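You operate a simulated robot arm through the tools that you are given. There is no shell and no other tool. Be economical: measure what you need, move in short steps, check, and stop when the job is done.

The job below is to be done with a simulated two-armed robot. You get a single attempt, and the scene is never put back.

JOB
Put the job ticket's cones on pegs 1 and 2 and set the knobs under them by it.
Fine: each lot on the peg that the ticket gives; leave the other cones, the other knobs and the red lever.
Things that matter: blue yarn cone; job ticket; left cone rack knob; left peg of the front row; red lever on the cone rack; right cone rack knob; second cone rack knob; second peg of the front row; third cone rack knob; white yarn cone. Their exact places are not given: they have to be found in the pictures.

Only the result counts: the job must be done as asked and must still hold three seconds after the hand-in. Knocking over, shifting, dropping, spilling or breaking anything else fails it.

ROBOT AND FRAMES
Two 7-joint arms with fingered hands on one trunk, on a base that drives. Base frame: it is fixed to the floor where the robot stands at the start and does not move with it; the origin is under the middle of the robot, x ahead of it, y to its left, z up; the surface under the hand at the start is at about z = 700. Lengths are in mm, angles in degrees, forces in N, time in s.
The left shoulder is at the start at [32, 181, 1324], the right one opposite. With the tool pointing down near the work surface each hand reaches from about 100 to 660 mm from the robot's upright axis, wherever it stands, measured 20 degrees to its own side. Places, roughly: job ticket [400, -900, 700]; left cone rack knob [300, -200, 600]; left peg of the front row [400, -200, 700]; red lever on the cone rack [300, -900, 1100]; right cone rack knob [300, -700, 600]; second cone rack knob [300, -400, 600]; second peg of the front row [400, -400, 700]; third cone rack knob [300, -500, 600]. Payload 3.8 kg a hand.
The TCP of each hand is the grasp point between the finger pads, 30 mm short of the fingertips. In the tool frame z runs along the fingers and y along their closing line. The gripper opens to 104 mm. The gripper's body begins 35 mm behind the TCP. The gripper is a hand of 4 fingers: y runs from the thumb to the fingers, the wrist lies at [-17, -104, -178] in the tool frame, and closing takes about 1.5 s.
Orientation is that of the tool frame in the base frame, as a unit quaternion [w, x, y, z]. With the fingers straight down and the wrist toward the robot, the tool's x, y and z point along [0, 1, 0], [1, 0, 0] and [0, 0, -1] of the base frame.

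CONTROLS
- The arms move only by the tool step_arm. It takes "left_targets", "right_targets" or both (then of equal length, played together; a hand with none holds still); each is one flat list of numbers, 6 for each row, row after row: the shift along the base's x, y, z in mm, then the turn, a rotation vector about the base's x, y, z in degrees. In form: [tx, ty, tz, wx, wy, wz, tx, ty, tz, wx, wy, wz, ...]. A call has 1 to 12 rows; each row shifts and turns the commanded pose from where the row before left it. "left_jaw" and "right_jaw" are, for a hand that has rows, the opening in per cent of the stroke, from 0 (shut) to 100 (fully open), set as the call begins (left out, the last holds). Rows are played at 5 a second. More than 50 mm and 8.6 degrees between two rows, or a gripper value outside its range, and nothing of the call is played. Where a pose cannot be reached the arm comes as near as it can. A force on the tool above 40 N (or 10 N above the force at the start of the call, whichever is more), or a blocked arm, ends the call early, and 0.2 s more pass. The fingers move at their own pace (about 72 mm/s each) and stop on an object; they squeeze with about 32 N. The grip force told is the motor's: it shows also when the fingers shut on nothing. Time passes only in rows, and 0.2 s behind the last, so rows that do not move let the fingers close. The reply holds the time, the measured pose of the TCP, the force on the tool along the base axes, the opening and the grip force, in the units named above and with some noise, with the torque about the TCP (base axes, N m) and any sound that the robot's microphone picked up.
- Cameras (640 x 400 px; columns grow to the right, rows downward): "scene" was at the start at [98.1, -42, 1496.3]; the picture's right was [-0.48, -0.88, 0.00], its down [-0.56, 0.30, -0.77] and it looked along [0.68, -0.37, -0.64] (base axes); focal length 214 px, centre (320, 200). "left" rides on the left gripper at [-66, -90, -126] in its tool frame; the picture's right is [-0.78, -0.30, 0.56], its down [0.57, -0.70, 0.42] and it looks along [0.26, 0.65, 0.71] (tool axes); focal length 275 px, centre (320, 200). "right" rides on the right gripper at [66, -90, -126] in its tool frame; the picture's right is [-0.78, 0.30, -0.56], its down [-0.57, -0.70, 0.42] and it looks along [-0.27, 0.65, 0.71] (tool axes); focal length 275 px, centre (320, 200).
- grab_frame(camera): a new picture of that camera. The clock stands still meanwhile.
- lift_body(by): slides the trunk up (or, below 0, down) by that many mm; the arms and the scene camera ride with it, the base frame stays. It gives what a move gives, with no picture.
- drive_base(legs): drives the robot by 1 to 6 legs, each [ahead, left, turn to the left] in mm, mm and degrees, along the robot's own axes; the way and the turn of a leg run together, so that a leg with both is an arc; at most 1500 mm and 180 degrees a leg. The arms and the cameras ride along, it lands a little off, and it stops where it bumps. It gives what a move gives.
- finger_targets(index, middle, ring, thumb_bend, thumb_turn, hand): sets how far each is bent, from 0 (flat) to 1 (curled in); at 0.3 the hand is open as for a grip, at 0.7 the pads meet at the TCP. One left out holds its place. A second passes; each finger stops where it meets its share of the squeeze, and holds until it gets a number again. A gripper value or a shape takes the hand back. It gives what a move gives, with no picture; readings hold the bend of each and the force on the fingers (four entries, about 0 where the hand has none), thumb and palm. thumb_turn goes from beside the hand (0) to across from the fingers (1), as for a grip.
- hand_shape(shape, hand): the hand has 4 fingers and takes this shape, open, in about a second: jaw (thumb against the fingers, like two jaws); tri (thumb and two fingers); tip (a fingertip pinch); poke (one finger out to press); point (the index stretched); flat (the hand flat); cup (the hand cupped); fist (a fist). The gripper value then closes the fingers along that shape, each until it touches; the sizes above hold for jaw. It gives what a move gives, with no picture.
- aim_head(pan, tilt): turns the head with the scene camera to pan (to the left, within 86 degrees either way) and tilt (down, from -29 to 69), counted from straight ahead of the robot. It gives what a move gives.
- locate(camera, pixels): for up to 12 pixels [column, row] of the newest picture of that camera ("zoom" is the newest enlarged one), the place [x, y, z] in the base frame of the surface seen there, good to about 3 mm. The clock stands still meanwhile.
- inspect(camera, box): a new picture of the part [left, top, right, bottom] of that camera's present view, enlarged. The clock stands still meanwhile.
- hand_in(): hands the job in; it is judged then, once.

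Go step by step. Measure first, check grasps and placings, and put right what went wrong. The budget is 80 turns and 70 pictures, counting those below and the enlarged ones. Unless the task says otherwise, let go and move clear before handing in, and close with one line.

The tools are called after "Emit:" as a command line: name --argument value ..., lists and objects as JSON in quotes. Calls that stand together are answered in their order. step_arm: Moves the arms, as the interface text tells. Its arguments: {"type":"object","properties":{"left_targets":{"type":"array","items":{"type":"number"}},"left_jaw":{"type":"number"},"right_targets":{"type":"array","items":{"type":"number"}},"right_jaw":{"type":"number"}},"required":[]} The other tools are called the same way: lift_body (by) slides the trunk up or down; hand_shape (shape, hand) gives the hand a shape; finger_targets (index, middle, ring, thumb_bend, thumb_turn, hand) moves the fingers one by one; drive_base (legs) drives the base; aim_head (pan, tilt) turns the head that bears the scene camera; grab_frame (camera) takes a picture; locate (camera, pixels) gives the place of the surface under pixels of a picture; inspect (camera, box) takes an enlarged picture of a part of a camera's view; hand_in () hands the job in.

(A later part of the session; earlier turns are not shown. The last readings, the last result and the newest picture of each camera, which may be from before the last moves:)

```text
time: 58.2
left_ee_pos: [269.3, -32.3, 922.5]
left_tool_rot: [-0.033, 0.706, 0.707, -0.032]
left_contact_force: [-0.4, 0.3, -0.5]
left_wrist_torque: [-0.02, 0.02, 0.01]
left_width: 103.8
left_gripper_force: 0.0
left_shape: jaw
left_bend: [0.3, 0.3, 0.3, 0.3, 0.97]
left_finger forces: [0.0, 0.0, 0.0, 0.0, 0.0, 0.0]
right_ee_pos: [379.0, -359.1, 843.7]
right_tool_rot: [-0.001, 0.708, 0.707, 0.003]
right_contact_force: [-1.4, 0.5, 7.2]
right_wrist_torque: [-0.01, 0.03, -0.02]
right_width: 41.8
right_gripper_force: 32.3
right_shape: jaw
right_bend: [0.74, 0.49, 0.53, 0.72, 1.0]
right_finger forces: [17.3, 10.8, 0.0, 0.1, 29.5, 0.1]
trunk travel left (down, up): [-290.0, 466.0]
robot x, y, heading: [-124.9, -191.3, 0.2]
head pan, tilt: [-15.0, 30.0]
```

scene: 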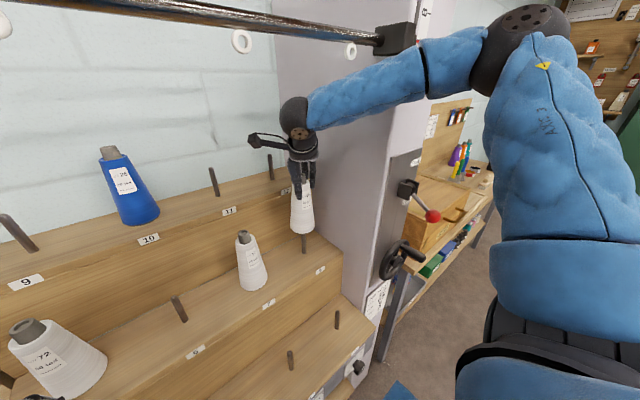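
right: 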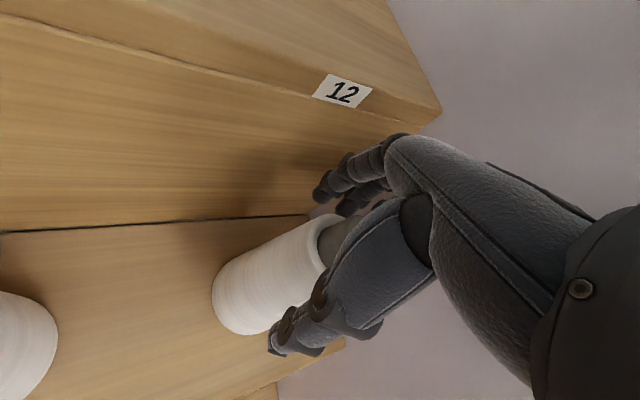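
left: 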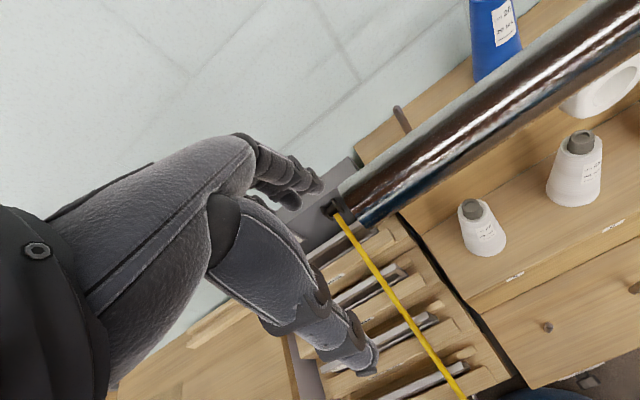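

Seated (7 N upward). I'll open the hand and rise with the trunk, then check both cones.

Emit:
step_arm --right_targets '[0, 0, 0, 0, 0, 0, 0, 0, 0, 0, 0, 0, 0, 0, 0, 0, 0, 0, 0, 0, 0, 0, 0, 0, 0, 0, 0, 0, 0, 0, 0, 0, 0, 0, 0, 0]' --right_jaw 85

Emit:
lift_body --by 110

Emit:
drive_base --legs '[[-320, 0, 0]]'

Emit:
grab_frame --camera "scene"

```text
time: 59.6
left_ee_pos: [268.8, -32.8, 922.8]
left_tool_rot: [-0.034, 0.705, 0.708, -0.032]
left_contact_force: [0.7, 1.3, -0.5]
left_wrist_torque: [-0.01, 0.01, -0.03]
left_width: 103.8
left_gripper_force: 0.1
left_shape: jaw
left_bend: [0.3, 0.3, 0.3, 0.3, 0.97]
left_finger forces: [0.0, 0.0, 0.0, 0.0, 0.0, 0.1]
right_ee_pos: [378.1, -359.3, 841.2]
right_tool_rot: [-0.001, 0.708, 0.707, 0.001]
right_contact_force: [-1.1, -0.1, -0.9]
right_wrist_torque: [0.05, 0.0, 0.0]
right_width: 88.5
right_gripper_force: 0.1
right_shape: jaw
right_bend: [0.28, 0.33, 0.31, 0.41, 0.98]
right_finger forces: [0.0, 0.0, 0.0, 0.1, 0.0, 0.0]
trunk travel left (down, up): [-290.0, 466.0]
robot x, y, heading: [-125.2, -194.7, 0.2]
head pan, tilt: [-15.0, 30.0]
```

```text
time: 61.0
left_ee_pos: [269.5, -31.6, 1032.3]
left_tool_rot: [-0.035, 0.705, 0.707, -0.033]
left_contact_force: [-0.1, 0.2, 1.0]
left_wrist_torque: [-0.02, 0.0, 0.0]
left_width: 103.8
left_gripper_force: 0.0
left_shape: jaw
left_bend: [0.3, 0.3, 0.3, 0.3, 0.97]
left_finger forces: [0.1, 0.0, 0.1, 0.0, 0.1, 0.0]
right_ee_pos: [375.9, -359.9, 964.4]
right_tool_rot: [0.008, 0.708, 0.706, 0.011]
right_contact_force: [-0.9, 0.4, 0.2]
right_wrist_torque: [0.01, 0.02, -0.01]
right_width: 88.4
right_gripper_force: 0.1
right_shape: jaw
right_bend: [0.28, 0.33, 0.31, 0.41, 0.98]
right_finger forces: [0.0, 0.0, 0.0, 0.0, 0.0, 0.0]
trunk travel left (down, up): [-400.0, 356.0]
robot x, y, heading: [-123.0, -191.8, 0.2]
head pan, tilt: [-15.0, 30.0]
```

```text
time: 63.1
left_ee_pos: [-49.7, -33.4, 1032.6]
left_tool_rot: [-0.034, 0.705, 0.707, -0.031]
left_contact_force: [-0.6, -0.7, -0.3]
left_wrist_torque: [-0.04, -0.01, 0.03]
left_width: 103.4
left_gripper_force: 0.1
left_shape: jaw
left_bend: [0.3, 0.3, 0.3, 0.3, 0.97]
left_finger forces: [0.1, 0.0, 0.1, 0.0, 0.1, 0.1]
right_ee_pos: [56.8, -360.9, 965.7]
right_tool_rot: [0.008, 0.708, 0.706, 0.011]
right_contact_force: [-1.1, -0.2, -0.4]
right_wrist_torque: [0.0, -0.04, -0.02]
right_width: 88.2
right_gripper_force: 0.1
right_shape: jaw
right_bend: [0.28, 0.33, 0.31, 0.41, 0.98]
right_finger forces: [0.0, 0.0, 0.0, 0.0, 0.0, 0.0]
trunk travel left (down, up): [-400.0, 356.0]
robot x, y, heading: [-441.5, -194.7, 0.2]
head pan, tilt: [-15.0, 30.0]
```

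```text
19 pictures are left
```

scene: 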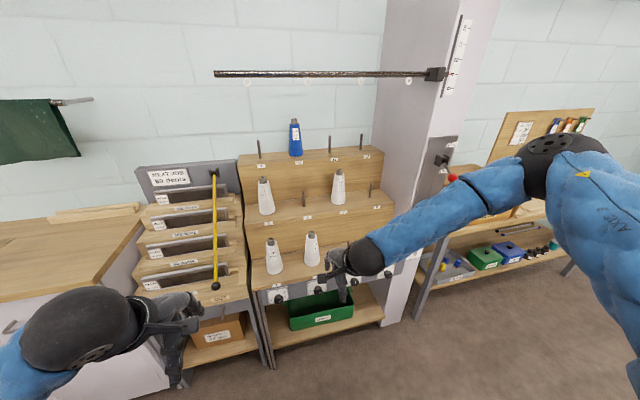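

Both cones stand on pegs 1 and 2. Now the knobs: enlarge dials 1 and 2 around (280–320, 290).

Emit:
inspect --camera "scene" --box '[262, 272, 336, 312]'

```text
8.65 times, centred on (299, 292) of scene
```

zoom: 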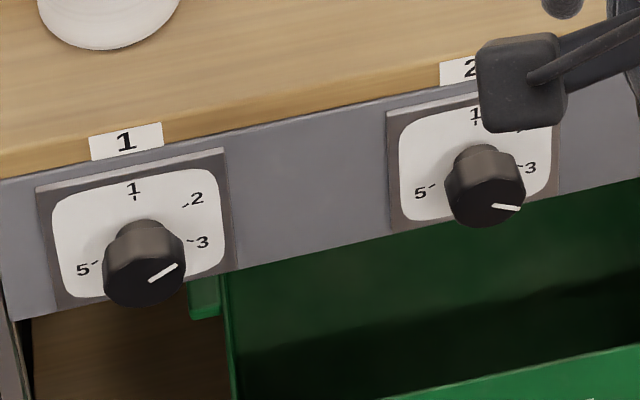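

I need a more frontal view of the dials, and a low shoulder for turning the knobs. I'll lower the trunk 380 mm and look again.

Emit:
lift_body --by -380

Emit:
aim_head --pan 0 --tilt 20

Emit:
grab_frame --camera "scene"

```text
time: 66.8
left_ee_pos: [-19.4, -34.0, 552.5]
left_tool_rot: [-0.15, 0.691, 0.692, -0.147]
left_contact_force: [0.5, 0.4, 0.6]
left_wrist_torque: [0.02, 0.01, -0.04]
left_width: 104.1
left_gripper_force: 0.1
left_shape: jaw
left_bend: [0.3, 0.3, 0.3, 0.3, 0.97]
left_finger forces: [0.0, 0.0, 0.0, 0.1, 0.1, 0.1]
right_ee_pos: [60.8, -361.0, 567.0]
right_tool_rot: [-0.011, 0.708, 0.707, -0.008]
right_contact_force: [-0.6, -0.2, 0.7]
right_wrist_torque: [-0.02, 0.0, 0.0]
right_width: 88.1
right_gripper_force: 0.0
right_shape: jaw
right_bend: [0.28, 0.33, 0.31, 0.41, 0.98]
right_finger forces: [0.0, 0.0, 0.1, 0.1, 0.1, 0.1]
trunk travel left (down, up): [-20.0, 736.0]
robot x, y, heading: [-444.8, -194.0, 0.1]
head pan, tilt: [-15.0, 30.0]
```

```text
time: 67.6
left_ee_pos: [-18.5, -33.5, 553.0]
left_tool_rot: [-0.151, 0.69, 0.692, -0.147]
left_contact_force: [0.0, -0.4, 1.1]
left_wrist_torque: [0.02, 0.01, 0.01]
left_width: 103.8
left_gripper_force: 0.0
left_shape: jaw
left_bend: [0.3, 0.3, 0.3, 0.3, 0.97]
left_finger forces: [0.0, 0.0, 0.0, 0.0, 0.0, 0.0]
right_ee_pos: [60.5, -360.5, 567.1]
right_tool_rot: [-0.011, 0.707, 0.707, -0.007]
right_contact_force: [-1.3, 0.2, -0.7]
right_wrist_torque: [0.0, 0.0, -0.01]
right_width: 88.1
right_gripper_force: 0.1
right_shape: jaw
right_bend: [0.28, 0.33, 0.31, 0.41, 0.98]
right_finger forces: [0.0, 0.1, 0.0, 0.1, 0.1, 0.0]
trunk travel left (down, up): [-20.0, 736.0]
robot x, y, heading: [-440.9, -192.0, 0.3]
head pan, tilt: [0.0, 20.0]
```

```text
17 pictures are left
```

scene: 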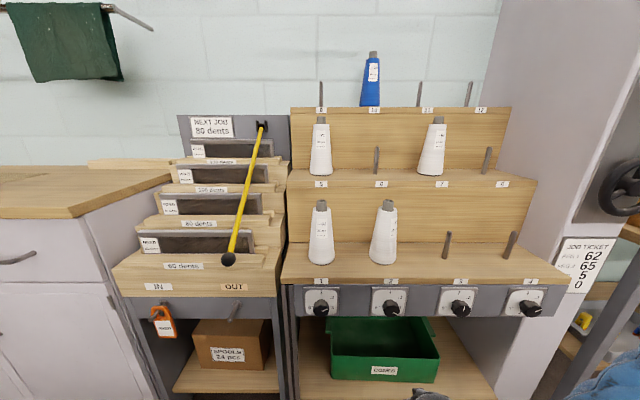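

Emit:
inspect --camera "scene" --box '[296, 280, 416, 325]'

Emit:
locate --camera "scene" --pixels '[[320, 309], [393, 308], [306, 296], [379, 296], [305, 313], [336, 313], [320, 301]]'

```text
5.33 times, centred on (356, 302) of scene
```

zoom: 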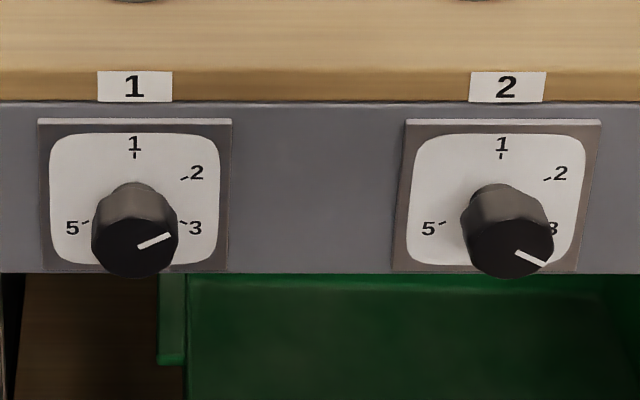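

```text
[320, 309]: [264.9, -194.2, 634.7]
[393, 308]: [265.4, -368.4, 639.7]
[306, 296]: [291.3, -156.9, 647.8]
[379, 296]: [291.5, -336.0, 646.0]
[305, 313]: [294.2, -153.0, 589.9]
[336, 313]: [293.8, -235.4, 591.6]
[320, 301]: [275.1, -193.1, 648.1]
```

The dials run 1 at top, 60° per step clockwise, with 5 at lower left (240°). Knob 1 points at 2, knob 2 at 3, so they need +180° and +120° clockwise. I'll pitch the right hand to point forward first, out here in free space.

Emit:
step_arm --right_targets '[-5, 0, 6, 0, -8.2, 0, -5, 0, 6, 0, -8.2, 0, -5, 0, 6, 0, -8.2, 0, -5, 0, 6, 0, -8.2, 0, -5, 0, 6, 0, -8.2, 0, -5, 0, 6, 0, -8.2, 0, -5, 0, 6, 0, -8.2, 0, -5, 0, 6, 0, -8.2, 0, -5, 0, 6, 0, -8.2, 0, -5, 0, 6, 0, -8.2, 0, 0, 0, 0, 0, -8, 0]' --right_jaw 85

Emit:
locate --camera "zoom" --pixels '[[97, 245], [173, 245], [135, 270], [135, 228], [135, 246], [469, 245], [549, 245], [508, 272], [508, 228], [135, 195], [40, 130], [230, 265]]'

```text
time: 70.0
left_ee_pos: [-19.3, -32.7, 551.7]
left_tool_rot: [-0.151, 0.691, 0.691, -0.148]
left_contact_force: [-0.3, 0.1, -0.1]
left_wrist_torque: [0.01, -0.03, 0.0]
left_width: 103.5
left_gripper_force: 0.0
left_shape: jaw
left_bend: [0.3, 0.3, 0.3, 0.3, 0.97]
left_finger forces: [0.0, 0.1, 0.0, 0.0, 0.1, 0.0]
right_ee_pos: [233.6, -404.3, 685.3]
right_tool_rot: [0.491, 0.504, 0.51, 0.495]
right_contact_force: [-0.2, -0.3, -0.5]
right_wrist_torque: [0.0, -0.02, -0.03]
right_width: 88.1
right_gripper_force: 0.1
right_shape: jaw
right_bend: [0.28, 0.33, 0.31, 0.41, 0.98]
right_finger forces: [0.0, 0.0, 0.0, 0.0, 0.1, 0.0]
right hand out of reach, approached as far as the arm can: row 1, 2, 3, 4, 5, 6, 7, 8, 9, 10, 11
trunk travel left (down, up): [-20.0, 736.0]
robot x, y, heading: [-443.2, -191.8, 0.1]
head pan, tilt: [0.0, 20.0]
```

```text
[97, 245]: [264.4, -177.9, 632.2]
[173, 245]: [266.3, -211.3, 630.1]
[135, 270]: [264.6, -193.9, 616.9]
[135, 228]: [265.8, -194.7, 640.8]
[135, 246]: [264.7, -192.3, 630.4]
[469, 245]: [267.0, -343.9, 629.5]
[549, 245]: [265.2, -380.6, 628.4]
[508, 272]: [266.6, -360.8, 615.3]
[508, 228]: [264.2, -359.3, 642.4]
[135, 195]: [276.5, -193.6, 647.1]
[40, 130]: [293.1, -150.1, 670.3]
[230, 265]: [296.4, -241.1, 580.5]
```

Only a roll with the forearm alongside suits this arm: the pitch-up pushed the hand out to (234,-404,685), still clear of the rack. I'll back off 200 mm and roll the hand about -90° (wrist to the right) to find a workable pose.

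Emit:
drive_base --legs '[[-200, 0, 0]]'

Emit:
step_arm --right_targets '[0, 0, 0, -8.2, 0, 0, 0, 0, 0, -8.2, 0, 0, 0, 0, 0, -8.2, 0, 0, 0, 0, 0, -8.2, 0, 0, 0, 0, 0, -8.2, 0, 0, 0, 0, 0, -8.2, 0, 0, 0, 0, 0, -8.2, 0, 0, 0, 0, 0, -8.2, 0, 0, 0, 0, 0, -8.2, 0, 0, 0, 0, 0, -8.2, 0, 0, 0, 0, 0, -8, 0, 0]'

```text
time: 71.6
left_ee_pos: [-218.8, -33.2, 551.6]
left_tool_rot: [-0.15, 0.689, 0.693, -0.148]
left_contact_force: [0.1, -0.5, 0.8]
left_wrist_torque: [-0.02, 0.0, 0.0]
left_width: 103.7
left_gripper_force: 0.0
left_shape: jaw
left_bend: [0.3, 0.3, 0.3, 0.3, 0.97]
left_finger forces: [0.1, 0.0, 0.0, 0.1, 0.0, 0.1]
right_ee_pos: [34.9, -404.4, 685.1]
right_tool_rot: [0.49, 0.505, 0.51, 0.494]
right_contact_force: [-0.7, -0.4, -0.4]
right_wrist_torque: [0.0, 0.0, -0.01]
right_width: 88.3
right_gripper_force: 0.1
right_shape: jaw
right_bend: [0.28, 0.33, 0.31, 0.41, 0.98]
right_finger forces: [0.0, 0.0, 0.1, 0.0, 0.1, 0.0]
trunk travel left (down, up): [-20.0, 736.0]
robot x, y, heading: [-640.8, -192.0, 0.3]
head pan, tilt: [0.0, 20.0]
```

```text
time: 74.0
left_ee_pos: [-218.6, -32.6, 551.7]
left_tool_rot: [-0.15, 0.69, 0.693, -0.148]
left_contact_force: [-0.6, 0.5, 0.5]
left_wrist_torque: [0.03, 0.0, 0.0]
left_width: 103.9
left_gripper_force: 0.1
left_shape: jaw
left_bend: [0.3, 0.3, 0.3, 0.3, 0.97]
left_finger forces: [0.0, 0.0, 0.0, 0.1, 0.0, 0.0]
right_ee_pos: [33.8, -403.7, 686.1]
right_tool_rot: [0.704, 0.01, 0.71, -0.012]
right_contact_force: [-0.4, 0.2, 0.7]
right_wrist_torque: [0.02, 0.02, 0.02]
right_width: 88.4
right_gripper_force: 0.0
right_shape: jaw
right_bend: [0.28, 0.33, 0.31, 0.41, 0.98]
right_finger forces: [0.0, 0.1, 0.0, 0.0, 0.0, 0.1]
trunk travel left (down, up): [-20.0, 736.0]
robot x, y, heading: [-640.7, -192.0, 0.4]
head pan, tilt: [0.0, 20.0]
```

The roll went through without trouble. I'll lower to knob height (z≈630), pull in, and test rolling another -50°.

Emit:
step_arm --right_targets '[-15, 0, -14, 0, 0, 0, -15, 0, -14, 0, 0, 0, -15, 0, -14, 0, 0, 0, -15, 0, -14, 0, 0, 0]'

Emit:
step_arm --right_targets '[0, 0, 0, -8.3, 0, 0, 0, 0, 0, -8.3, 0, 0, 0, 0, 0, -8.3, 0, 0, 0, 0, 0, -8.3, 0, 0, 0, 0, 0, -8.3, 0, 0, 0, 0, 0, -8.5, 0, 0]'

```text
time: 75.0
left_ee_pos: [-219.3, -32.8, 552.3]
left_tool_rot: [-0.15, 0.69, 0.693, -0.146]
left_contact_force: [0.3, 0.5, 0.3]
left_wrist_torque: [0.0, -0.02, 0.03]
left_width: 103.9
left_gripper_force: 0.1
left_shape: jaw
left_bend: [0.3, 0.3, 0.3, 0.3, 0.97]
left_finger forces: [0.0, 0.0, 0.0, 0.0, 0.0, 0.0]
right_ee_pos: [-25.8, -403.1, 630.7]
right_tool_rot: [0.704, 0.01, 0.71, -0.011]
right_contact_force: [-0.4, 0.0, -0.1]
right_wrist_torque: [0.0, 0.01, 0.0]
right_width: 88.4
right_gripper_force: 0.0
right_shape: jaw
right_bend: [0.28, 0.33, 0.31, 0.41, 0.98]
right_finger forces: [0.0, 0.0, 0.0, 0.0, 0.1, 0.1]
trunk travel left (down, up): [-20.0, 736.0]
robot x, y, heading: [-639.5, -196.9, 0.2]
head pan, tilt: [0.0, 20.0]
```

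```text
time: 76.4
left_ee_pos: [-218.1, -32.9, 552.7]
left_tool_rot: [-0.15, 0.69, 0.693, -0.148]
left_contact_force: [0.7, 0.1, -0.6]
left_wrist_torque: [0.02, 0.01, 0.03]
left_width: 103.7
left_gripper_force: 0.0
left_shape: jaw
left_bend: [0.3, 0.3, 0.3, 0.3, 0.97]
left_finger forces: [0.0, 0.0, 0.0, 0.1, 0.1, 0.0]
right_ee_pos: [-25.2, -404.2, 629.9]
right_tool_rot: [0.642, -0.289, 0.639, -0.311]
right_contact_force: [-0.4, 0.2, -0.5]
right_wrist_torque: [-0.01, 0.02, 0.01]
right_width: 88.1
right_gripper_force: 0.0
right_shape: jaw
right_bend: [0.28, 0.33, 0.31, 0.41, 0.98]
right_finger forces: [0.1, 0.0, 0.0, 0.0, 0.0, 0.0]
trunk travel left (down, up): [-20.0, 736.0]
robot x, y, heading: [-642.3, -194.0, 0.4]
head pan, tilt: [0.0, 20.0]
```

Rolling to -140° works at z=630, so I have a roll range to turn knobs clockwise. I'll drive so the hand is in front of knob 1, still short of it, with the jaw narrowed.

Emit:
drive_base --legs '[[0, 210, 0], [232, 0, -0.3]]'

Emit:
step_arm --right_targets '[0, 0, 0, 0, 0.9, 1.5, 0, 0, 0, 0, 0, 0, 0, 0, 0, 0, 0, 0]' --right_jaw 62

Emit:
grab_frame --camera "right"

```text
time: 79.3
left_ee_pos: [13.7, 170.9, 552.5]
left_tool_rot: [-0.15, 0.692, 0.69, -0.147]
left_contact_force: [0.1, 0.1, 0.4]
left_wrist_torque: [0.0, -0.01, 0.01]
left_width: 104.0
left_gripper_force: 0.0
left_shape: jaw
left_bend: [0.3, 0.3, 0.3, 0.3, 0.97]
left_finger forces: [0.1, 0.0, 0.1, 0.0, 0.0, 0.0]
right_ee_pos: [202.8, -201.6, 628.7]
right_tool_rot: [0.641, -0.286, 0.64, -0.313]
right_contact_force: [-0.1, 0.7, -0.3]
right_wrist_torque: [-0.03, 0.03, 0.02]
right_width: 88.4
right_gripper_force: 0.1
right_shape: jaw
right_bend: [0.28, 0.33, 0.31, 0.41, 0.98]
right_finger forces: [0.1, 0.1, 0.1, 0.0, 0.0, 0.0]
trunk travel left (down, up): [-20.0, 736.0]
robot x, y, heading: [-410.9, 13.3, 0.0]
head pan, tilt: [0.0, 20.0]
```

```text
time: 80.2
left_ee_pos: [13.7, 172.1, 552.1]
left_tool_rot: [-0.15, 0.692, 0.69, -0.147]
left_contact_force: [0.7, 0.2, 1.0]
left_wrist_torque: [-0.01, -0.02, -0.01]
left_width: 103.6
left_gripper_force: 0.1
left_shape: jaw
left_bend: [0.3, 0.3, 0.3, 0.3, 0.97]
left_finger forces: [0.0, 0.0, 0.0, 0.0, 0.0, 0.0]
right_ee_pos: [202.7, -201.5, 630.3]
right_tool_rot: [0.639, -0.297, 0.642, -0.302]
right_contact_force: [0.3, 1.1, -0.2]
right_wrist_torque: [0.0, 0.0, 0.02]
right_width: 65.1
right_gripper_force: 0.1
right_shape: jaw
right_bend: [0.73, 0.4, 0.36, 0.62, 0.99]
right_finger forces: [0.0, 0.1, 0.0, 0.1, 0.0, 0.0]
trunk travel left (down, up): [-20.0, 736.0]
robot x, y, heading: [-413.8, 13.4, -0.2]
head pan, tilt: [0.0, 20.0]
```

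```text
15 pictures are left
```

right: 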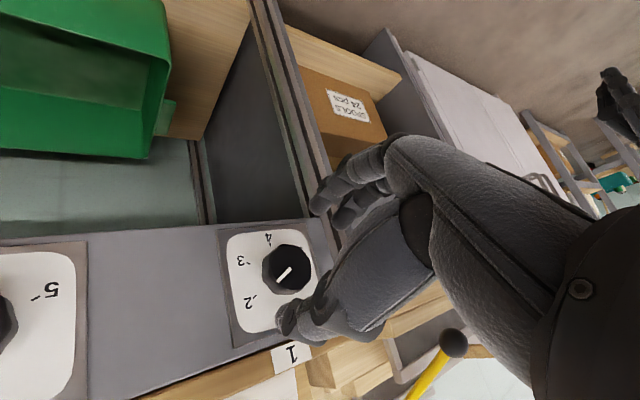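

Knob 1 is at (287,270), pointing at 2, and 4 shows opposite 1. The index reads a bend of 0.73, so I'll look closer at the fingers before going in.

Emit:
inspect --camera "right" --box '[220, 140, 420, 350]'

Emit:
locate --camera "right" --pixels '[[287, 270], [265, 270], [288, 246], [308, 275], [285, 293]]'

```text
1.90 times, centred on (320, 245) of right
```

zoom: 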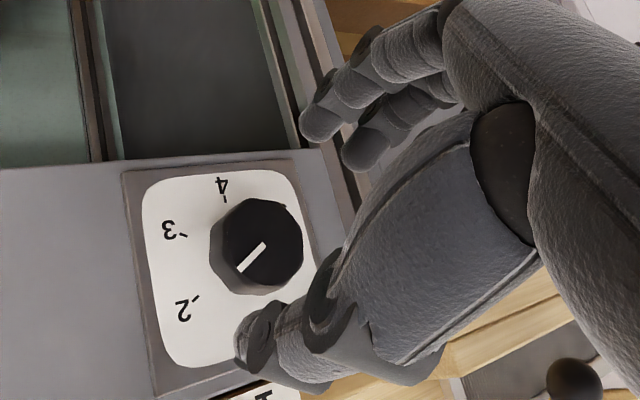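

```text
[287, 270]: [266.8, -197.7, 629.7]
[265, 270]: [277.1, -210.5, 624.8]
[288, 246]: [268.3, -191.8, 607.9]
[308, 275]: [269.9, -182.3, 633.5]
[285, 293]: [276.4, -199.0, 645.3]
```

The knob's axis is at (y -195, z 629), front face x≈266. One finger is curled further than the rest, so I'll set all fingers evenly open (about 70 mm), then look at the readings.

Emit:
finger_targets --hand "right" --index 0.42 --middle 0.42 --ring 0.42 --thumb_bend 0.42 --thumb_turn 1

Emit:
step_arm --right_targets '[0, 6.5, -1, 0, 0, 0, 15, 0, 0, 0, 0, 0, 15, 0, 0, 0, 0, 0, 12, 0, 0, 0, 0, 0]'

Emit:
inspect --camera "right" --box '[220, 140, 420, 350]'

```text
time: 81.2
left_ee_pos: [13.7, 170.9, 551.4]
left_tool_rot: [-0.15, 0.693, 0.69, -0.147]
left_contact_force: [-0.7, -0.2, -0.2]
left_wrist_torque: [0.0, -0.01, 0.01]
left_width: 103.7
left_gripper_force: 0.0
left_shape: jaw
left_bend: [0.3, 0.3, 0.3, 0.3, 0.97]
left_finger forces: [0.0, 0.0, 0.0, 0.0, 0.0, 0.0]
right_ee_pos: [203.6, -200.9, 629.3]
right_tool_rot: [0.64, -0.297, 0.641, -0.303]
right_contact_force: [0.1, 0.8, 0.3]
right_wrist_torque: [-0.04, -0.02, 0.0]
right_width: 73.9
right_gripper_force: 0.0
right_shape: fingers
right_bend: [0.42, 0.42, 0.42, 0.42, 0.99]
right_finger forces: [0.0, 0.0, 0.0, 0.0, 0.0, 0.0]
trunk travel left (down, up): [-20.0, 736.0]
robot x, y, heading: [-414.0, 14.8, -0.1]
head pan, tilt: [0.0, 20.0]
```

```text
time: 82.2
left_ee_pos: [12.4, 170.8, 552.3]
left_tool_rot: [-0.15, 0.693, 0.69, -0.147]
left_contact_force: [0.4, 0.2, 0.4]
left_wrist_torque: [0.03, 0.01, 0.02]
left_width: 104.0
left_gripper_force: 0.0
left_shape: jaw
left_bend: [0.3, 0.3, 0.3, 0.3, 0.97]
left_finger forces: [0.1, 0.0, 0.1, 0.0, 0.0, 0.0]
right_ee_pos: [246.2, -195.1, 629.6]
right_tool_rot: [0.641, -0.297, 0.641, -0.301]
right_contact_force: [0.4, 0.1, 0.4]
right_wrist_torque: [0.0, 0.02, 0.0]
right_width: 74.0
right_gripper_force: 0.0
right_shape: fingers
right_bend: [0.42, 0.42, 0.42, 0.42, 0.99]
right_finger forces: [0.1, 0.1, 0.0, 0.0, 0.1, 0.0]
trunk travel left (down, up): [-20.0, 736.0]
robot x, y, heading: [-414.0, 13.5, -0.4]
head pan, tilt: [0.0, 20.0]
```

```text
1.90 times, centred on (320, 245) of right
```

zoom: 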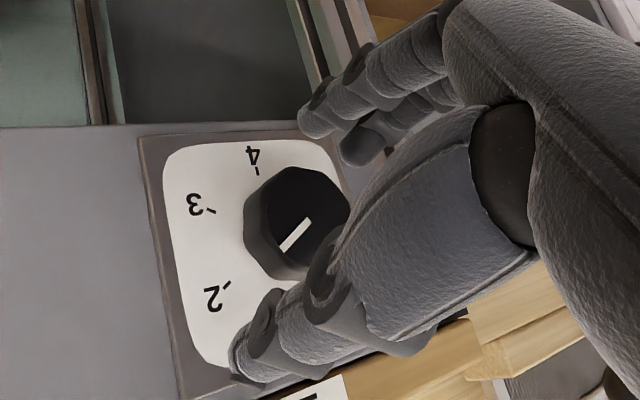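

The knob sits between thumb and fingers with no contact. I'll go 9 mm further and close.

Emit:
step_arm --right_targets '[9, 0, 0, 0, 0, 0]'

Emit:
step_arm --right_targets '[0, 0, 0, 0, 0, 0, 0, 0, 0, 0, 0, 0, 0, 0, 0, 0, 0, 0, 0, 0, 0, 0, 0, 0, 0, 0, 0, 0, 0, 0, 0, 0, 0, 0, 0, 0, 0, 0, 0, 0, 0, 0, 0, 0, 0, 0, 0, 0]' --right_jaw 0

Emit:
inspect --camera "right" --box '[220, 140, 420, 350]'

```text
time: 82.5
left_ee_pos: [14.2, 172.3, 553.1]
left_tool_rot: [-0.151, 0.693, 0.689, -0.146]
left_contact_force: [0.4, -0.1, 0.0]
left_wrist_torque: [0.0, 0.01, 0.01]
left_width: 104.1
left_gripper_force: 0.0
left_shape: jaw
left_bend: [0.3, 0.3, 0.3, 0.3, 0.97]
left_finger forces: [0.0, 0.0, 0.1, 0.0, 0.0, 0.0]
right_ee_pos: [253.6, -195.1, 629.4]
right_tool_rot: [0.64, -0.296, 0.642, -0.301]
right_contact_force: [0.0, 0.8, 0.1]
right_wrist_torque: [0.0, -0.02, 0.0]
right_width: 74.1
right_gripper_force: 0.1
right_shape: fingers
right_bend: [0.42, 0.42, 0.42, 0.42, 0.99]
right_finger forces: [0.0, 0.1, 0.0, 0.0, 0.0, 0.0]
trunk travel left (down, up): [-20.0, 736.0]
robot x, y, heading: [-413.8, 16.0, -0.2]
head pan, tilt: [0.0, 20.0]
```

```text
time: 84.3
left_ee_pos: [14.2, 171.6, 552.0]
left_tool_rot: [-0.151, 0.693, 0.69, -0.147]
left_contact_force: [0.3, 0.7, 0.4]
left_wrist_torque: [-0.03, 0.02, 0.04]
left_width: 103.6
left_gripper_force: 0.1
left_shape: jaw
left_bend: [0.3, 0.3, 0.3, 0.3, 0.97]
left_finger forces: [0.0, 0.0, 0.1, 0.1, 0.0, 0.0]
right_ee_pos: [254.7, -196.0, 629.5]
right_tool_rot: [0.64, -0.296, 0.641, -0.302]
right_contact_force: [1.5, -3.6, 2.1]
right_wrist_torque: [-0.02, 0.0, -0.03]
right_width: 31.7
right_gripper_force: 31.8
right_shape: jaw
right_bend: [0.74, 0.52, 0.56, 0.74, 1.0]
right_finger forces: [16.6, 8.7, 0.0, 0.0, 28.2, 0.1]
trunk travel left (down, up): [-20.0, 736.0]
robot x, y, heading: [-410.1, 15.6, -0.3]
head pan, tilt: [0.0, 20.0]
```

```text
1.90 times, centred on (320, 245) of right
```

zoom: 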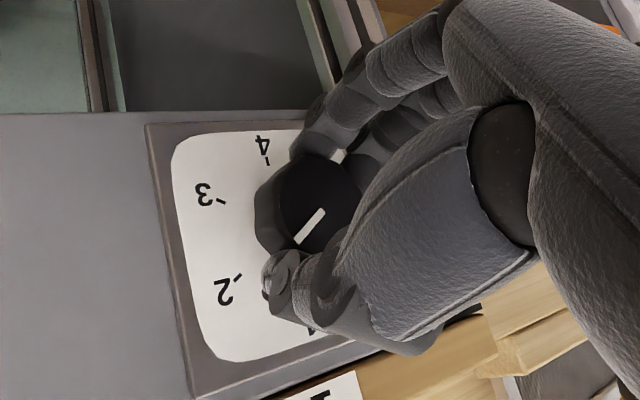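

The knob is gripped (31.7 mm, thumb 28 N against 25 N). I'll turn +90° about x.

Emit:
step_arm --right_targets '[0, 0, 0, 8.2, 0, 0, 0, 0, 0, 8.2, 0, 0, 0, 0, 0, 8.2, 0, 0, 0, 0, 0, 8.2, 0, 0, 0, 0, 0, 8.2, 0, 0, 0, 0, 0, 8.2, 0, 0, 0, 0, 0, 8.2, 0, 0, 0, 0, 0, 8.2, 0, 0, 0, 0, 0, 8.2, 0, 0, 0, 0, 0, 8.2, 0, 0, 0, 0, 0, 8, 0, 0]'

Emit:
grab_frame --camera "right"

```text
time: 86.8
left_ee_pos: [14.5, 170.6, 550.8]
left_tool_rot: [-0.152, 0.692, 0.69, -0.147]
left_contact_force: [-0.1, -0.1, -0.2]
left_wrist_torque: [0.01, -0.01, 0.0]
left_width: 104.0
left_gripper_force: 0.0
left_shape: jaw
left_bend: [0.3, 0.3, 0.3, 0.3, 0.97]
left_finger forces: [0.1, 0.1, 0.0, 0.1, 0.1, 0.1]
right_ee_pos: [255.4, -194.0, 625.8]
right_tool_rot: [0.66, 0.243, 0.669, 0.24]
right_contact_force: [6.9, -3.6, -11.7]
right_wrist_torque: [-0.01, 0.26, -0.1]
right_width: 30.3
right_gripper_force: 32.0
right_shape: jaw
right_bend: [0.74, 0.53, 0.56, 0.74, 1.0]
right_finger forces: [16.5, 7.0, 0.1, 0.1, 32.8, 0.0]
trunk travel left (down, up): [-20.0, 736.0]
robot x, y, heading: [-412.1, 13.5, -0.0]
head pan, tilt: [0.0, 20.0]
```

```text
11 pictures are left
```

right: 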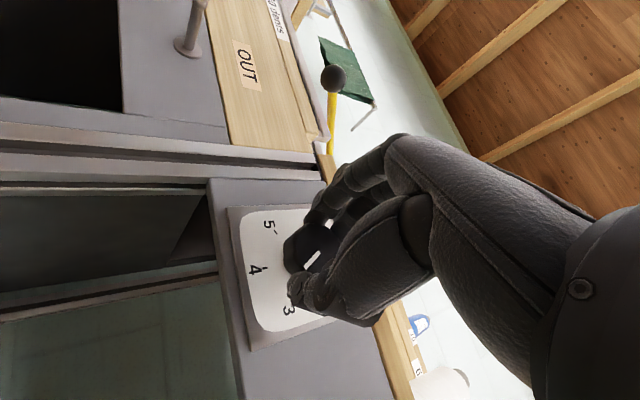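

The knob turned 90° and the pointer is midway between 3 and 4. I'll open the fingers, roll back -90° around the knob, and grip again.

Emit:
finger_targets --hand "right" --index 0.42 --middle 0.42 --ring 0.42 --thumb_bend 0.42 --thumb_turn 1

Emit:
step_arm --right_targets '[0, 0, 0, -8.2, 0, 0, 0, 0, 0, -8.2, 0, 0, 0, 0, 0, -8.2, 0, 0, 0, 0, 0, -8.2, 0, 0, 0, 0, 0, -8.2, 0, 0, 0, 0, 0, -8.2, 0, 0, 0, 0, 0, -8.2, 0, 0, 0, 0, 0, -8.2, 0, 0, 0, 0, 0, -8.2, 0, 0, 0, 0, 0, -8.2, 0, 0, 0, 0, 0, -8, 0, 0]'

Emit:
grab_frame --camera "right"

```text
time: 87.8
left_ee_pos: [13.5, 170.9, 552.1]
left_tool_rot: [-0.151, 0.693, 0.69, -0.147]
left_contact_force: [1.1, -0.3, 0.1]
left_wrist_torque: [0.0, 0.0, 0.01]
left_width: 103.9
left_gripper_force: 0.1
left_shape: jaw
left_bend: [0.3, 0.3, 0.3, 0.3, 0.97]
left_finger forces: [0.1, 0.0, 0.1, 0.1, 0.1, 0.0]
right_ee_pos: [253.7, -194.8, 628.8]
right_tool_rot: [0.663, 0.242, 0.667, 0.239]
right_contact_force: [1.2, -0.2, 0.8]
right_wrist_torque: [-0.01, 0.0, 0.03]
right_width: 73.9
right_gripper_force: 0.1
right_shape: fingers
right_bend: [0.42, 0.42, 0.42, 0.42, 0.99]
right_finger forces: [0.0, 0.0, 0.1, 0.0, 0.0, 0.1]
trunk travel left (down, up): [-20.0, 736.0]
robot x, y, heading: [-413.4, 17.4, -0.1]
head pan, tilt: [0.0, 20.0]
```

```text
time: 90.2
left_ee_pos: [13.2, 171.5, 551.6]
left_tool_rot: [-0.151, 0.693, 0.689, -0.147]
left_contact_force: [0.0, -0.2, -0.4]
left_wrist_torque: [-0.01, -0.01, -0.01]
left_width: 103.6
left_gripper_force: 0.0
left_shape: jaw
left_bend: [0.3, 0.3, 0.3, 0.3, 0.97]
left_finger forces: [0.1, 0.0, 0.0, 0.0, 0.1, 0.0]
right_ee_pos: [255.5, -195.1, 627.9]
right_tool_rot: [0.639, -0.298, 0.641, -0.303]
right_contact_force: [-0.2, -1.1, -0.9]
right_wrist_torque: [0.03, 0.0, -0.02]
right_width: 73.8
right_gripper_force: 0.0
right_shape: fingers
right_bend: [0.42, 0.42, 0.42, 0.42, 0.99]
right_finger forces: [0.1, 0.1, 0.0, 0.0, 0.0, 0.1]
trunk travel left (down, up): [-20.0, 736.0]
robot x, y, heading: [-413.9, 14.2, -0.1]
head pan, tilt: [0.0, 20.0]
```

```text
10 pictures are left
```

right: 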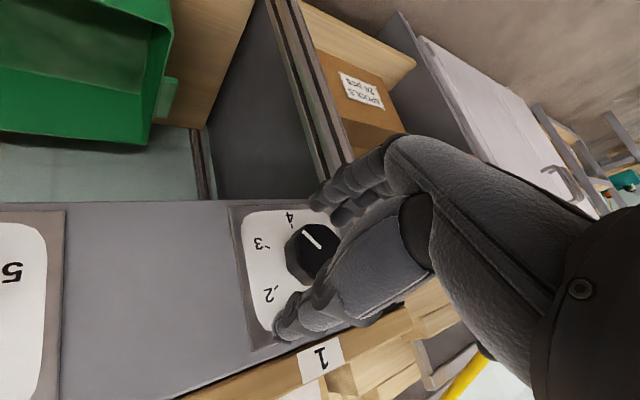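

The pointer stayed midway between 3 and 4. I'll grip again and turn another +90°.

Emit:
step_arm --right_targets '[0, 0, 1, 0, 0, 0, 0, 0, 0, 0, 0, 0, 0, 0, 0, 0, 0, 0, 0, 0, 0, 0, 0, 0, 0, 0, 0, 0, 0, 0, 0, 0, 0, 0, 0, 0, 0, 0, 0, 0, 0, 0, 0, 0, 0, 0, 0, 0]' --right_jaw 0

Emit:
step_arm --right_targets '[0, 0, 0, 8.2, 0, 0, 0, 0, 0, 8.2, 0, 0, 0, 0, 0, 8.2, 0, 0, 0, 0, 0, 8.2, 0, 0, 0, 0, 0, 8.2, 0, 0, 0, 0, 0, 8.2, 0, 0, 0, 0, 0, 8.2, 0, 0, 0, 0, 0, 8.2, 0, 0, 0, 0, 0, 8.2, 0, 0, 0, 0, 0, 8.2, 0, 0, 0, 0, 0, 8, 0, 0]'

Emit:
finger_targets --hand "right" --index 0.42 --middle 0.42 --ring 0.42 --thumb_bend 0.42 --thumb_turn 1

Emit:
inspect --camera "right" --box '[200, 170, 400, 370]'

```text
time: 92.0
left_ee_pos: [14.3, 170.7, 552.3]
left_tool_rot: [-0.15, 0.693, 0.69, -0.147]
left_contact_force: [0.7, 0.1, -0.4]
left_wrist_torque: [0.02, -0.01, -0.01]
left_width: 103.9
left_gripper_force: 0.1
left_shape: jaw
left_bend: [0.3, 0.3, 0.3, 0.3, 0.97]
left_finger forces: [0.1, 0.1, 0.0, 0.0, 0.0, 0.0]
right_ee_pos: [254.5, -196.1, 629.7]
right_tool_rot: [0.64, -0.296, 0.642, -0.302]
right_contact_force: [1.7, -5.0, 2.2]
right_wrist_torque: [-0.01, -0.03, -0.07]
right_width: 30.9
right_gripper_force: 32.4
right_shape: jaw
right_bend: [0.74, 0.52, 0.55, 0.74, 1.0]
right_finger forces: [16.3, 8.9, 0.0, 0.0, 28.9, 0.0]
trunk travel left (down, up): [-20.0, 736.0]
robot x, y, heading: [-407.6, 14.9, -0.1]
head pan, tilt: [0.0, 20.0]
```

```text
time: 94.3
left_ee_pos: [13.5, 171.5, 550.7]
left_tool_rot: [-0.152, 0.693, 0.689, -0.148]
left_contact_force: [-0.5, 0.1, 0.0]
left_wrist_torque: [0.02, -0.02, 0.05]
left_width: 104.1
left_gripper_force: 0.1
left_shape: jaw
left_bend: [0.3, 0.3, 0.3, 0.3, 0.97]
left_finger forces: [0.0, 0.1, 0.0, 0.0, 0.0, 0.0]
right_ee_pos: [254.2, -194.5, 626.6]
right_tool_rot: [0.66, 0.243, 0.669, 0.241]
right_contact_force: [-1.4, -5.4, -17.4]
right_wrist_torque: [-0.03, 0.42, -0.17]
right_width: 30.4
right_gripper_force: 31.5
right_shape: jaw
right_bend: [0.74, 0.54, 0.55, 0.74, 0.99]
right_finger forces: [16.4, 6.2, 0.0, 0.1, 35.8, 0.1]
trunk travel left (down, up): [-20.0, 736.0]
robot x, y, heading: [-410.6, 14.8, -0.1]
head pan, tilt: [0.0, 20.0]
```

```text
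time: 95.3
left_ee_pos: [14.0, 171.8, 551.1]
left_tool_rot: [-0.151, 0.693, 0.69, -0.147]
left_contact_force: [-0.4, -0.4, -0.5]
left_wrist_torque: [-0.02, 0.01, -0.04]
left_width: 103.9
left_gripper_force: 0.1
left_shape: jaw
left_bend: [0.3, 0.3, 0.3, 0.3, 0.97]
left_finger forces: [0.0, 0.0, 0.0, 0.0, 0.1, 0.0]
right_ee_pos: [254.0, -195.1, 629.4]
right_tool_rot: [0.662, 0.242, 0.667, 0.24]
right_contact_force: [1.1, -0.1, -1.0]
right_wrist_torque: [-0.02, 0.0, 0.03]
right_width: 73.8
right_gripper_force: 0.1
right_shape: fingers
right_bend: [0.42, 0.42, 0.42, 0.42, 0.99]
right_finger forces: [0.1, 0.1, 0.1, 0.1, 0.0, 0.1]
trunk travel left (down, up): [-20.0, 736.0]
robot x, y, heading: [-408.3, 15.6, -0.1]
head pan, tilt: [0.0, 20.0]
```

```text
2.00 times, centred on (300, 270) of right
```

zoom: 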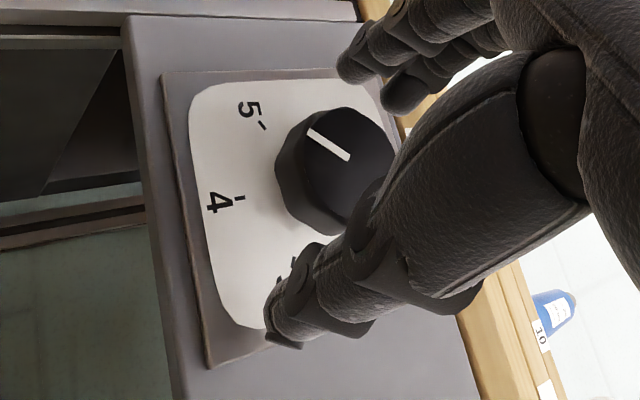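

The pointer now points at 5. I'll check its angle from located end points, and back the hand out.

Emit:
locate --camera "zoom" --pixels '[[311, 132], [346, 158], [263, 126], [242, 198], [316, 135]]'

Emit:
step_arm --right_targets '[-20, 0, 0, 0, 0, 0, -25, 0, 0, 0, 0, 0, -25, 0, 0, 0, 0, 0]'

Emit:
inspect --camera "right" --box '[150, 180, 350, 380]'

```text
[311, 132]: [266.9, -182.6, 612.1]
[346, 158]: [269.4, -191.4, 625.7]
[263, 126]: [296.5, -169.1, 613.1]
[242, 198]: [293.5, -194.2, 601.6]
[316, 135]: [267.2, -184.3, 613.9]
```

```text
time: 96.2
left_ee_pos: [13.9, 171.6, 551.5]
left_tool_rot: [-0.151, 0.693, 0.689, -0.147]
left_contact_force: [-0.1, 0.3, -0.4]
left_wrist_torque: [-0.04, 0.01, 0.01]
left_width: 103.9
left_gripper_force: 0.0
left_shape: jaw
left_bend: [0.3, 0.3, 0.3, 0.3, 0.97]
left_finger forces: [0.0, 0.1, 0.0, 0.1, 0.0, 0.1]
right_ee_pos: [184.6, -192.8, 629.0]
right_tool_rot: [0.662, 0.243, 0.667, 0.24]
right_contact_force: [-0.9, -0.5, -0.4]
right_wrist_torque: [-0.01, 0.02, 0.03]
right_width: 74.0
right_gripper_force: 0.2
right_shape: fingers
right_bend: [0.42, 0.42, 0.42, 0.42, 0.99]
right_finger forces: [0.1, 0.0, 0.1, 0.0, 0.0, 0.0]
trunk travel left (down, up): [-20.0, 736.0]
robot x, y, heading: [-411.6, 17.1, -0.0]
head pan, tilt: [0.0, 20.0]
```

```text
2.00 times, centred on (250, 280) of right
```

zoom: 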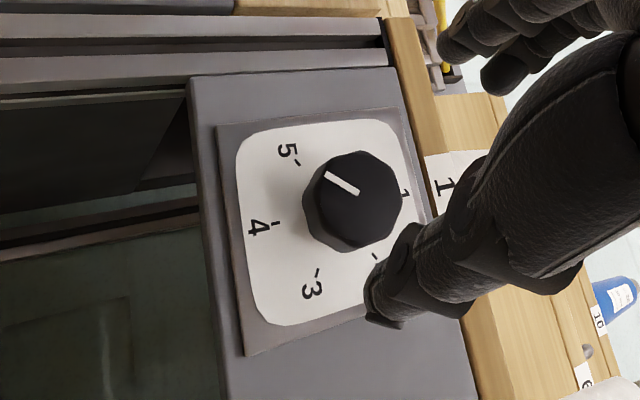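

The pointer looks short of the 5 tick. I'll measure its direction accurately.

Emit:
locate --camera "zoom" --pixels '[[327, 174], [357, 193], [337, 180], [360, 152], [362, 247], [318, 180], [402, 195], [299, 162], [277, 223], [317, 273], [405, 193]]'

```text
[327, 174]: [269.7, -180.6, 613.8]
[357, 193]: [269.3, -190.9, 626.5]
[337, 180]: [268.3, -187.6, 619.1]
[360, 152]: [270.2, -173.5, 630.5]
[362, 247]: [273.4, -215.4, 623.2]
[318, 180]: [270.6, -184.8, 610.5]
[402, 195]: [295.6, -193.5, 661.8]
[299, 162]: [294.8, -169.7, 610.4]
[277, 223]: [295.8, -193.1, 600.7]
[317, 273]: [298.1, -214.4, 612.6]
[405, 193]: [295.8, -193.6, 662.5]
```

By affine comparison with the ticks, the pointer is at about 222°, so knob 1 needs some 18° more; each 90° turn lost about 9° to grip give. I'll roll back, grip again, turn +27°, release and look.

Emit:
step_arm --right_targets '[0, 0, 0, -8.2, 0, 0, 0, 0, 0, -8.2, 0, 0, 0, 0, 0, -8.2, 0, 0, 0, 0, 0, -8.2, 0, 0, 25, 0, 0, 0, 0, 0, 25, 0, 0, 0, 0, 0, 20, 0, 0, 0, 0, 0]'

Emit:
step_arm --right_targets '[0, 0, 0, 0, 0, 0, 0, 0, 0, 0, 0, 0, 0, 0, 0, 0, 0, 0, 0, 0, 0, 0, 0, 0, 0, 0, 0, 0, 0, 0, 0, 0, 0, 0, 0, 0, 0, 0, 0, 0, 0, 0, 0, 0, 0, 6.75, 0, 0, 0, 0, 0, 6.75, 0, 0, 0, 0, 0, 6.75, 0, 0, 0, 0, 0, 6.75, 0, 0]' --right_jaw 0

Emit:
finger_targets --hand "right" --index 0.42 --middle 0.42 --ring 0.42 --thumb_bend 0.42 --thumb_turn 1

Emit:
step_arm --right_targets '[-20, 0, 0, 0, 0, 0, -25, 0, 0, 0, 0, 0, -25, 0, 0, 0, 0, 0]'

Emit:
inspect --camera "right" --box '[190, 200, 330, 340]'

```text
time: 97.8
left_ee_pos: [14.4, 171.4, 552.4]
left_tool_rot: [-0.151, 0.693, 0.69, -0.147]
left_contact_force: [-0.8, 0.1, -0.3]
left_wrist_torque: [0.02, 0.0, -0.01]
left_width: 103.7
left_gripper_force: 0.0
left_shape: jaw
left_bend: [0.3, 0.3, 0.3, 0.3, 0.97]
left_finger forces: [0.0, 0.0, 0.1, 0.1, 0.1, 0.1]
right_ee_pos: [254.4, -192.8, 630.3]
right_tool_rot: [0.704, 0.046, 0.708, 0.042]
right_contact_force: [-1.0, 0.9, -0.4]
right_wrist_torque: [-0.01, -0.03, -0.02]
right_width: 73.9
right_gripper_force: 0.1
right_shape: fingers
right_bend: [0.42, 0.42, 0.42, 0.42, 0.99]
right_finger forces: [0.1, 0.1, 0.1, 0.0, 0.0, 0.0]
trunk travel left (down, up): [-20.0, 736.0]
robot x, y, heading: [-410.6, 15.3, -0.1]
head pan, tilt: [0.0, 20.0]
```

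```text
time: 100.2
left_ee_pos: [13.1, 171.2, 552.2]
left_tool_rot: [-0.151, 0.693, 0.689, -0.147]
left_contact_force: [0.2, 0.2, -0.3]
left_wrist_torque: [0.01, -0.04, 0.02]
left_width: 103.6
left_gripper_force: 0.1
left_shape: jaw
left_bend: [0.3, 0.3, 0.3, 0.3, 0.97]
left_finger forces: [0.0, 0.1, 0.0, 0.0, 0.0, 0.0]
right_ee_pos: [254.2, -194.1, 628.2]
right_tool_rot: [0.672, 0.209, 0.68, 0.206]
right_contact_force: [2.7, 0.3, -4.1]
right_wrist_torque: [-0.18, 0.07, 0.02]
right_width: 29.6
right_gripper_force: 31.4
right_shape: jaw
right_bend: [0.74, 0.56, 0.6, 0.73, 1.0]
right_finger forces: [17.7, 9.1, 0.0, 0.0, 30.7, 0.0]
trunk travel left (down, up): [-20.0, 736.0]
robot x, y, heading: [-409.9, 12.3, -0.3]
head pan, tilt: [0.0, 20.0]
```

```text
time: 101.2
left_ee_pos: [14.1, 170.2, 552.6]
left_tool_rot: [-0.151, 0.693, 0.689, -0.146]
left_contact_force: [-1.1, 0.2, -0.1]
left_wrist_torque: [-0.02, -0.04, 0.0]
left_width: 103.7
left_gripper_force: 0.1
left_shape: jaw
left_bend: [0.3, 0.3, 0.3, 0.3, 0.97]
left_finger forces: [0.1, 0.1, 0.1, 0.1, 0.1, 0.0]
right_ee_pos: [254.3, -195.2, 630.2]
right_tool_rot: [0.674, 0.209, 0.678, 0.205]
right_contact_force: [-0.6, -0.2, 0.4]
right_wrist_torque: [-0.01, -0.01, 0.01]
right_width: 73.6
right_gripper_force: 0.0
right_shape: fingers
right_bend: [0.42, 0.42, 0.42, 0.42, 0.99]
right_finger forces: [0.1, 0.0, 0.1, 0.0, 0.0, 0.1]
trunk travel left (down, up): [-20.0, 736.0]
robot x, y, heading: [-413.0, 14.3, -0.0]
head pan, tilt: [0.0, 20.0]
```

```text
time: 102.0
left_ee_pos: [13.1, 171.1, 551.3]
left_tool_rot: [-0.15, 0.693, 0.69, -0.148]
left_contact_force: [-0.4, 0.1, 0.8]
left_wrist_torque: [0.0, -0.03, 0.04]
left_width: 103.8
left_gripper_force: 0.2
left_shape: jaw
left_bend: [0.3, 0.3, 0.3, 0.3, 0.97]
left_finger forces: [0.1, 0.0, 0.0, 0.0, 0.0, 0.0]
right_ee_pos: [182.8, -194.2, 628.7]
right_tool_rot: [0.673, 0.208, 0.679, 0.206]
right_contact_force: [0.5, -0.7, -0.1]
right_wrist_torque: [-0.02, 0.0, 0.03]
right_width: 73.9
right_gripper_force: 0.1
right_shape: fingers
right_bend: [0.42, 0.42, 0.42, 0.42, 0.99]
right_finger forces: [0.1, 0.1, 0.0, 0.0, 0.0, 0.0]
trunk travel left (down, up): [-20.0, 736.0]
robot x, y, heading: [-412.2, 14.8, -0.1]
head pan, tilt: [0.0, 20.0]
```

```text
2.86 times, centred on (260, 270) of right
```

zoom: 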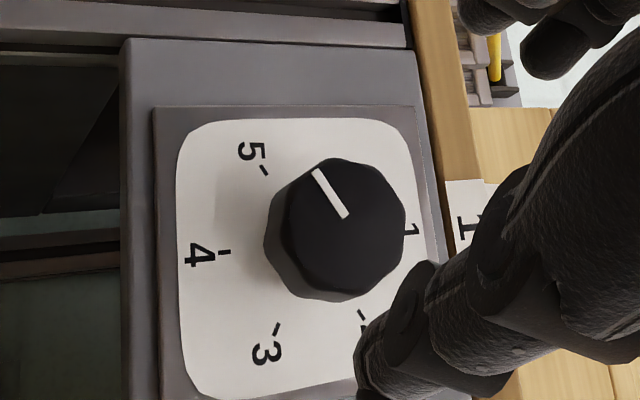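

Knob 1 now reads about 241°, on the 5 tick. Next knob 2: I'll drive right 168 mm and roll the hand back -80°.

Emit:
drive_base --legs '[[0, -168, 0]]'

Emit:
step_arm --right_targets '[0, 0, 0, -8, 0, 0, 0, 0, 0, -8, 0, 0, 0, 0, 0, -8, 0, 0, 0, 0, 0, -8, 0, 0, 0, 0, 0, -8, 0, 0, 0, 0, 0, -8, 0, 0, 0, 0, 0, -8, 0, 0, 0, 0, 0, -8, 0, 0, 0, 0, 0, -8, 0, 0, 0, 0, 0, -8, 0, 0]'

Emit:
inspect --camera "right" --box '[190, 190, 330, 330]'

```text
time: 103.4
left_ee_pos: [13.0, 0.1, 551.0]
left_tool_rot: [-0.15, 0.692, 0.69, -0.148]
left_contact_force: [-0.2, -0.3, 0.2]
left_wrist_torque: [0.0, -0.04, -0.01]
left_width: 103.8
left_gripper_force: 0.0
left_shape: jaw
left_bend: [0.3, 0.3, 0.3, 0.3, 0.97]
left_finger forces: [0.0, 0.1, 0.0, 0.0, 0.2, 0.0]
right_ee_pos: [182.9, -363.8, 630.5]
right_tool_rot: [0.673, 0.209, 0.679, 0.206]
right_contact_force: [-0.4, 0.3, 0.1]
right_wrist_torque: [0.03, -0.01, -0.01]
right_width: 73.9
right_gripper_force: 0.1
right_shape: fingers
right_bend: [0.42, 0.42, 0.42, 0.42, 0.99]
right_finger forces: [0.0, 0.0, 0.1, 0.0, 0.0, 0.1]
trunk travel left (down, up): [-20.0, 736.0]
robot x, y, heading: [-414.5, -156.7, -0.1]
head pan, tilt: [0.0, 20.0]
```

```text
time: 105.6
left_ee_pos: [12.0, -0.0, 551.8]
left_tool_rot: [-0.151, 0.692, 0.69, -0.147]
left_contact_force: [-0.5, -0.2, -0.5]
left_wrist_torque: [-0.01, 0.0, -0.01]
left_width: 103.7
left_gripper_force: 0.2
left_shape: jaw
left_bend: [0.3, 0.3, 0.3, 0.3, 0.97]
left_finger forces: [0.0, 0.0, 0.1, 0.0, 0.0, 0.1]
right_ee_pos: [183.3, -363.7, 629.1]
right_tool_rot: [0.649, -0.273, 0.653, -0.28]
right_contact_force: [0.3, 0.1, 0.3]
right_wrist_torque: [-0.02, 0.02, 0.0]
right_width: 74.0
right_gripper_force: 0.1
right_shape: fingers
right_bend: [0.42, 0.42, 0.42, 0.42, 0.99]
right_finger forces: [0.1, 0.0, 0.0, 0.0, 0.0, 0.0]
trunk travel left (down, up): [-20.0, 736.0]
robot x, y, heading: [-410.3, -156.6, -0.5]
head pan, tilt: [0.0, 20.0]
```

```text
2.86 times, centred on (260, 260) of right
```

zoom: 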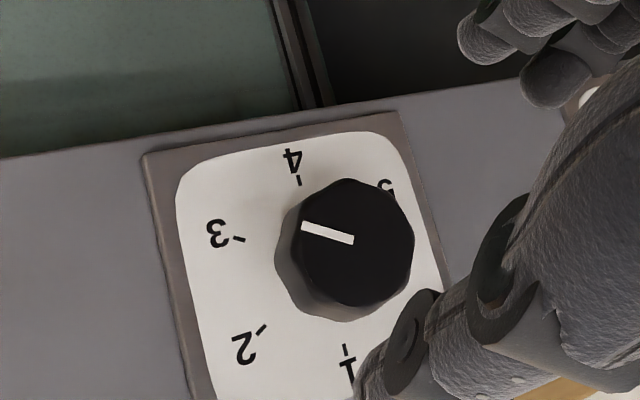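

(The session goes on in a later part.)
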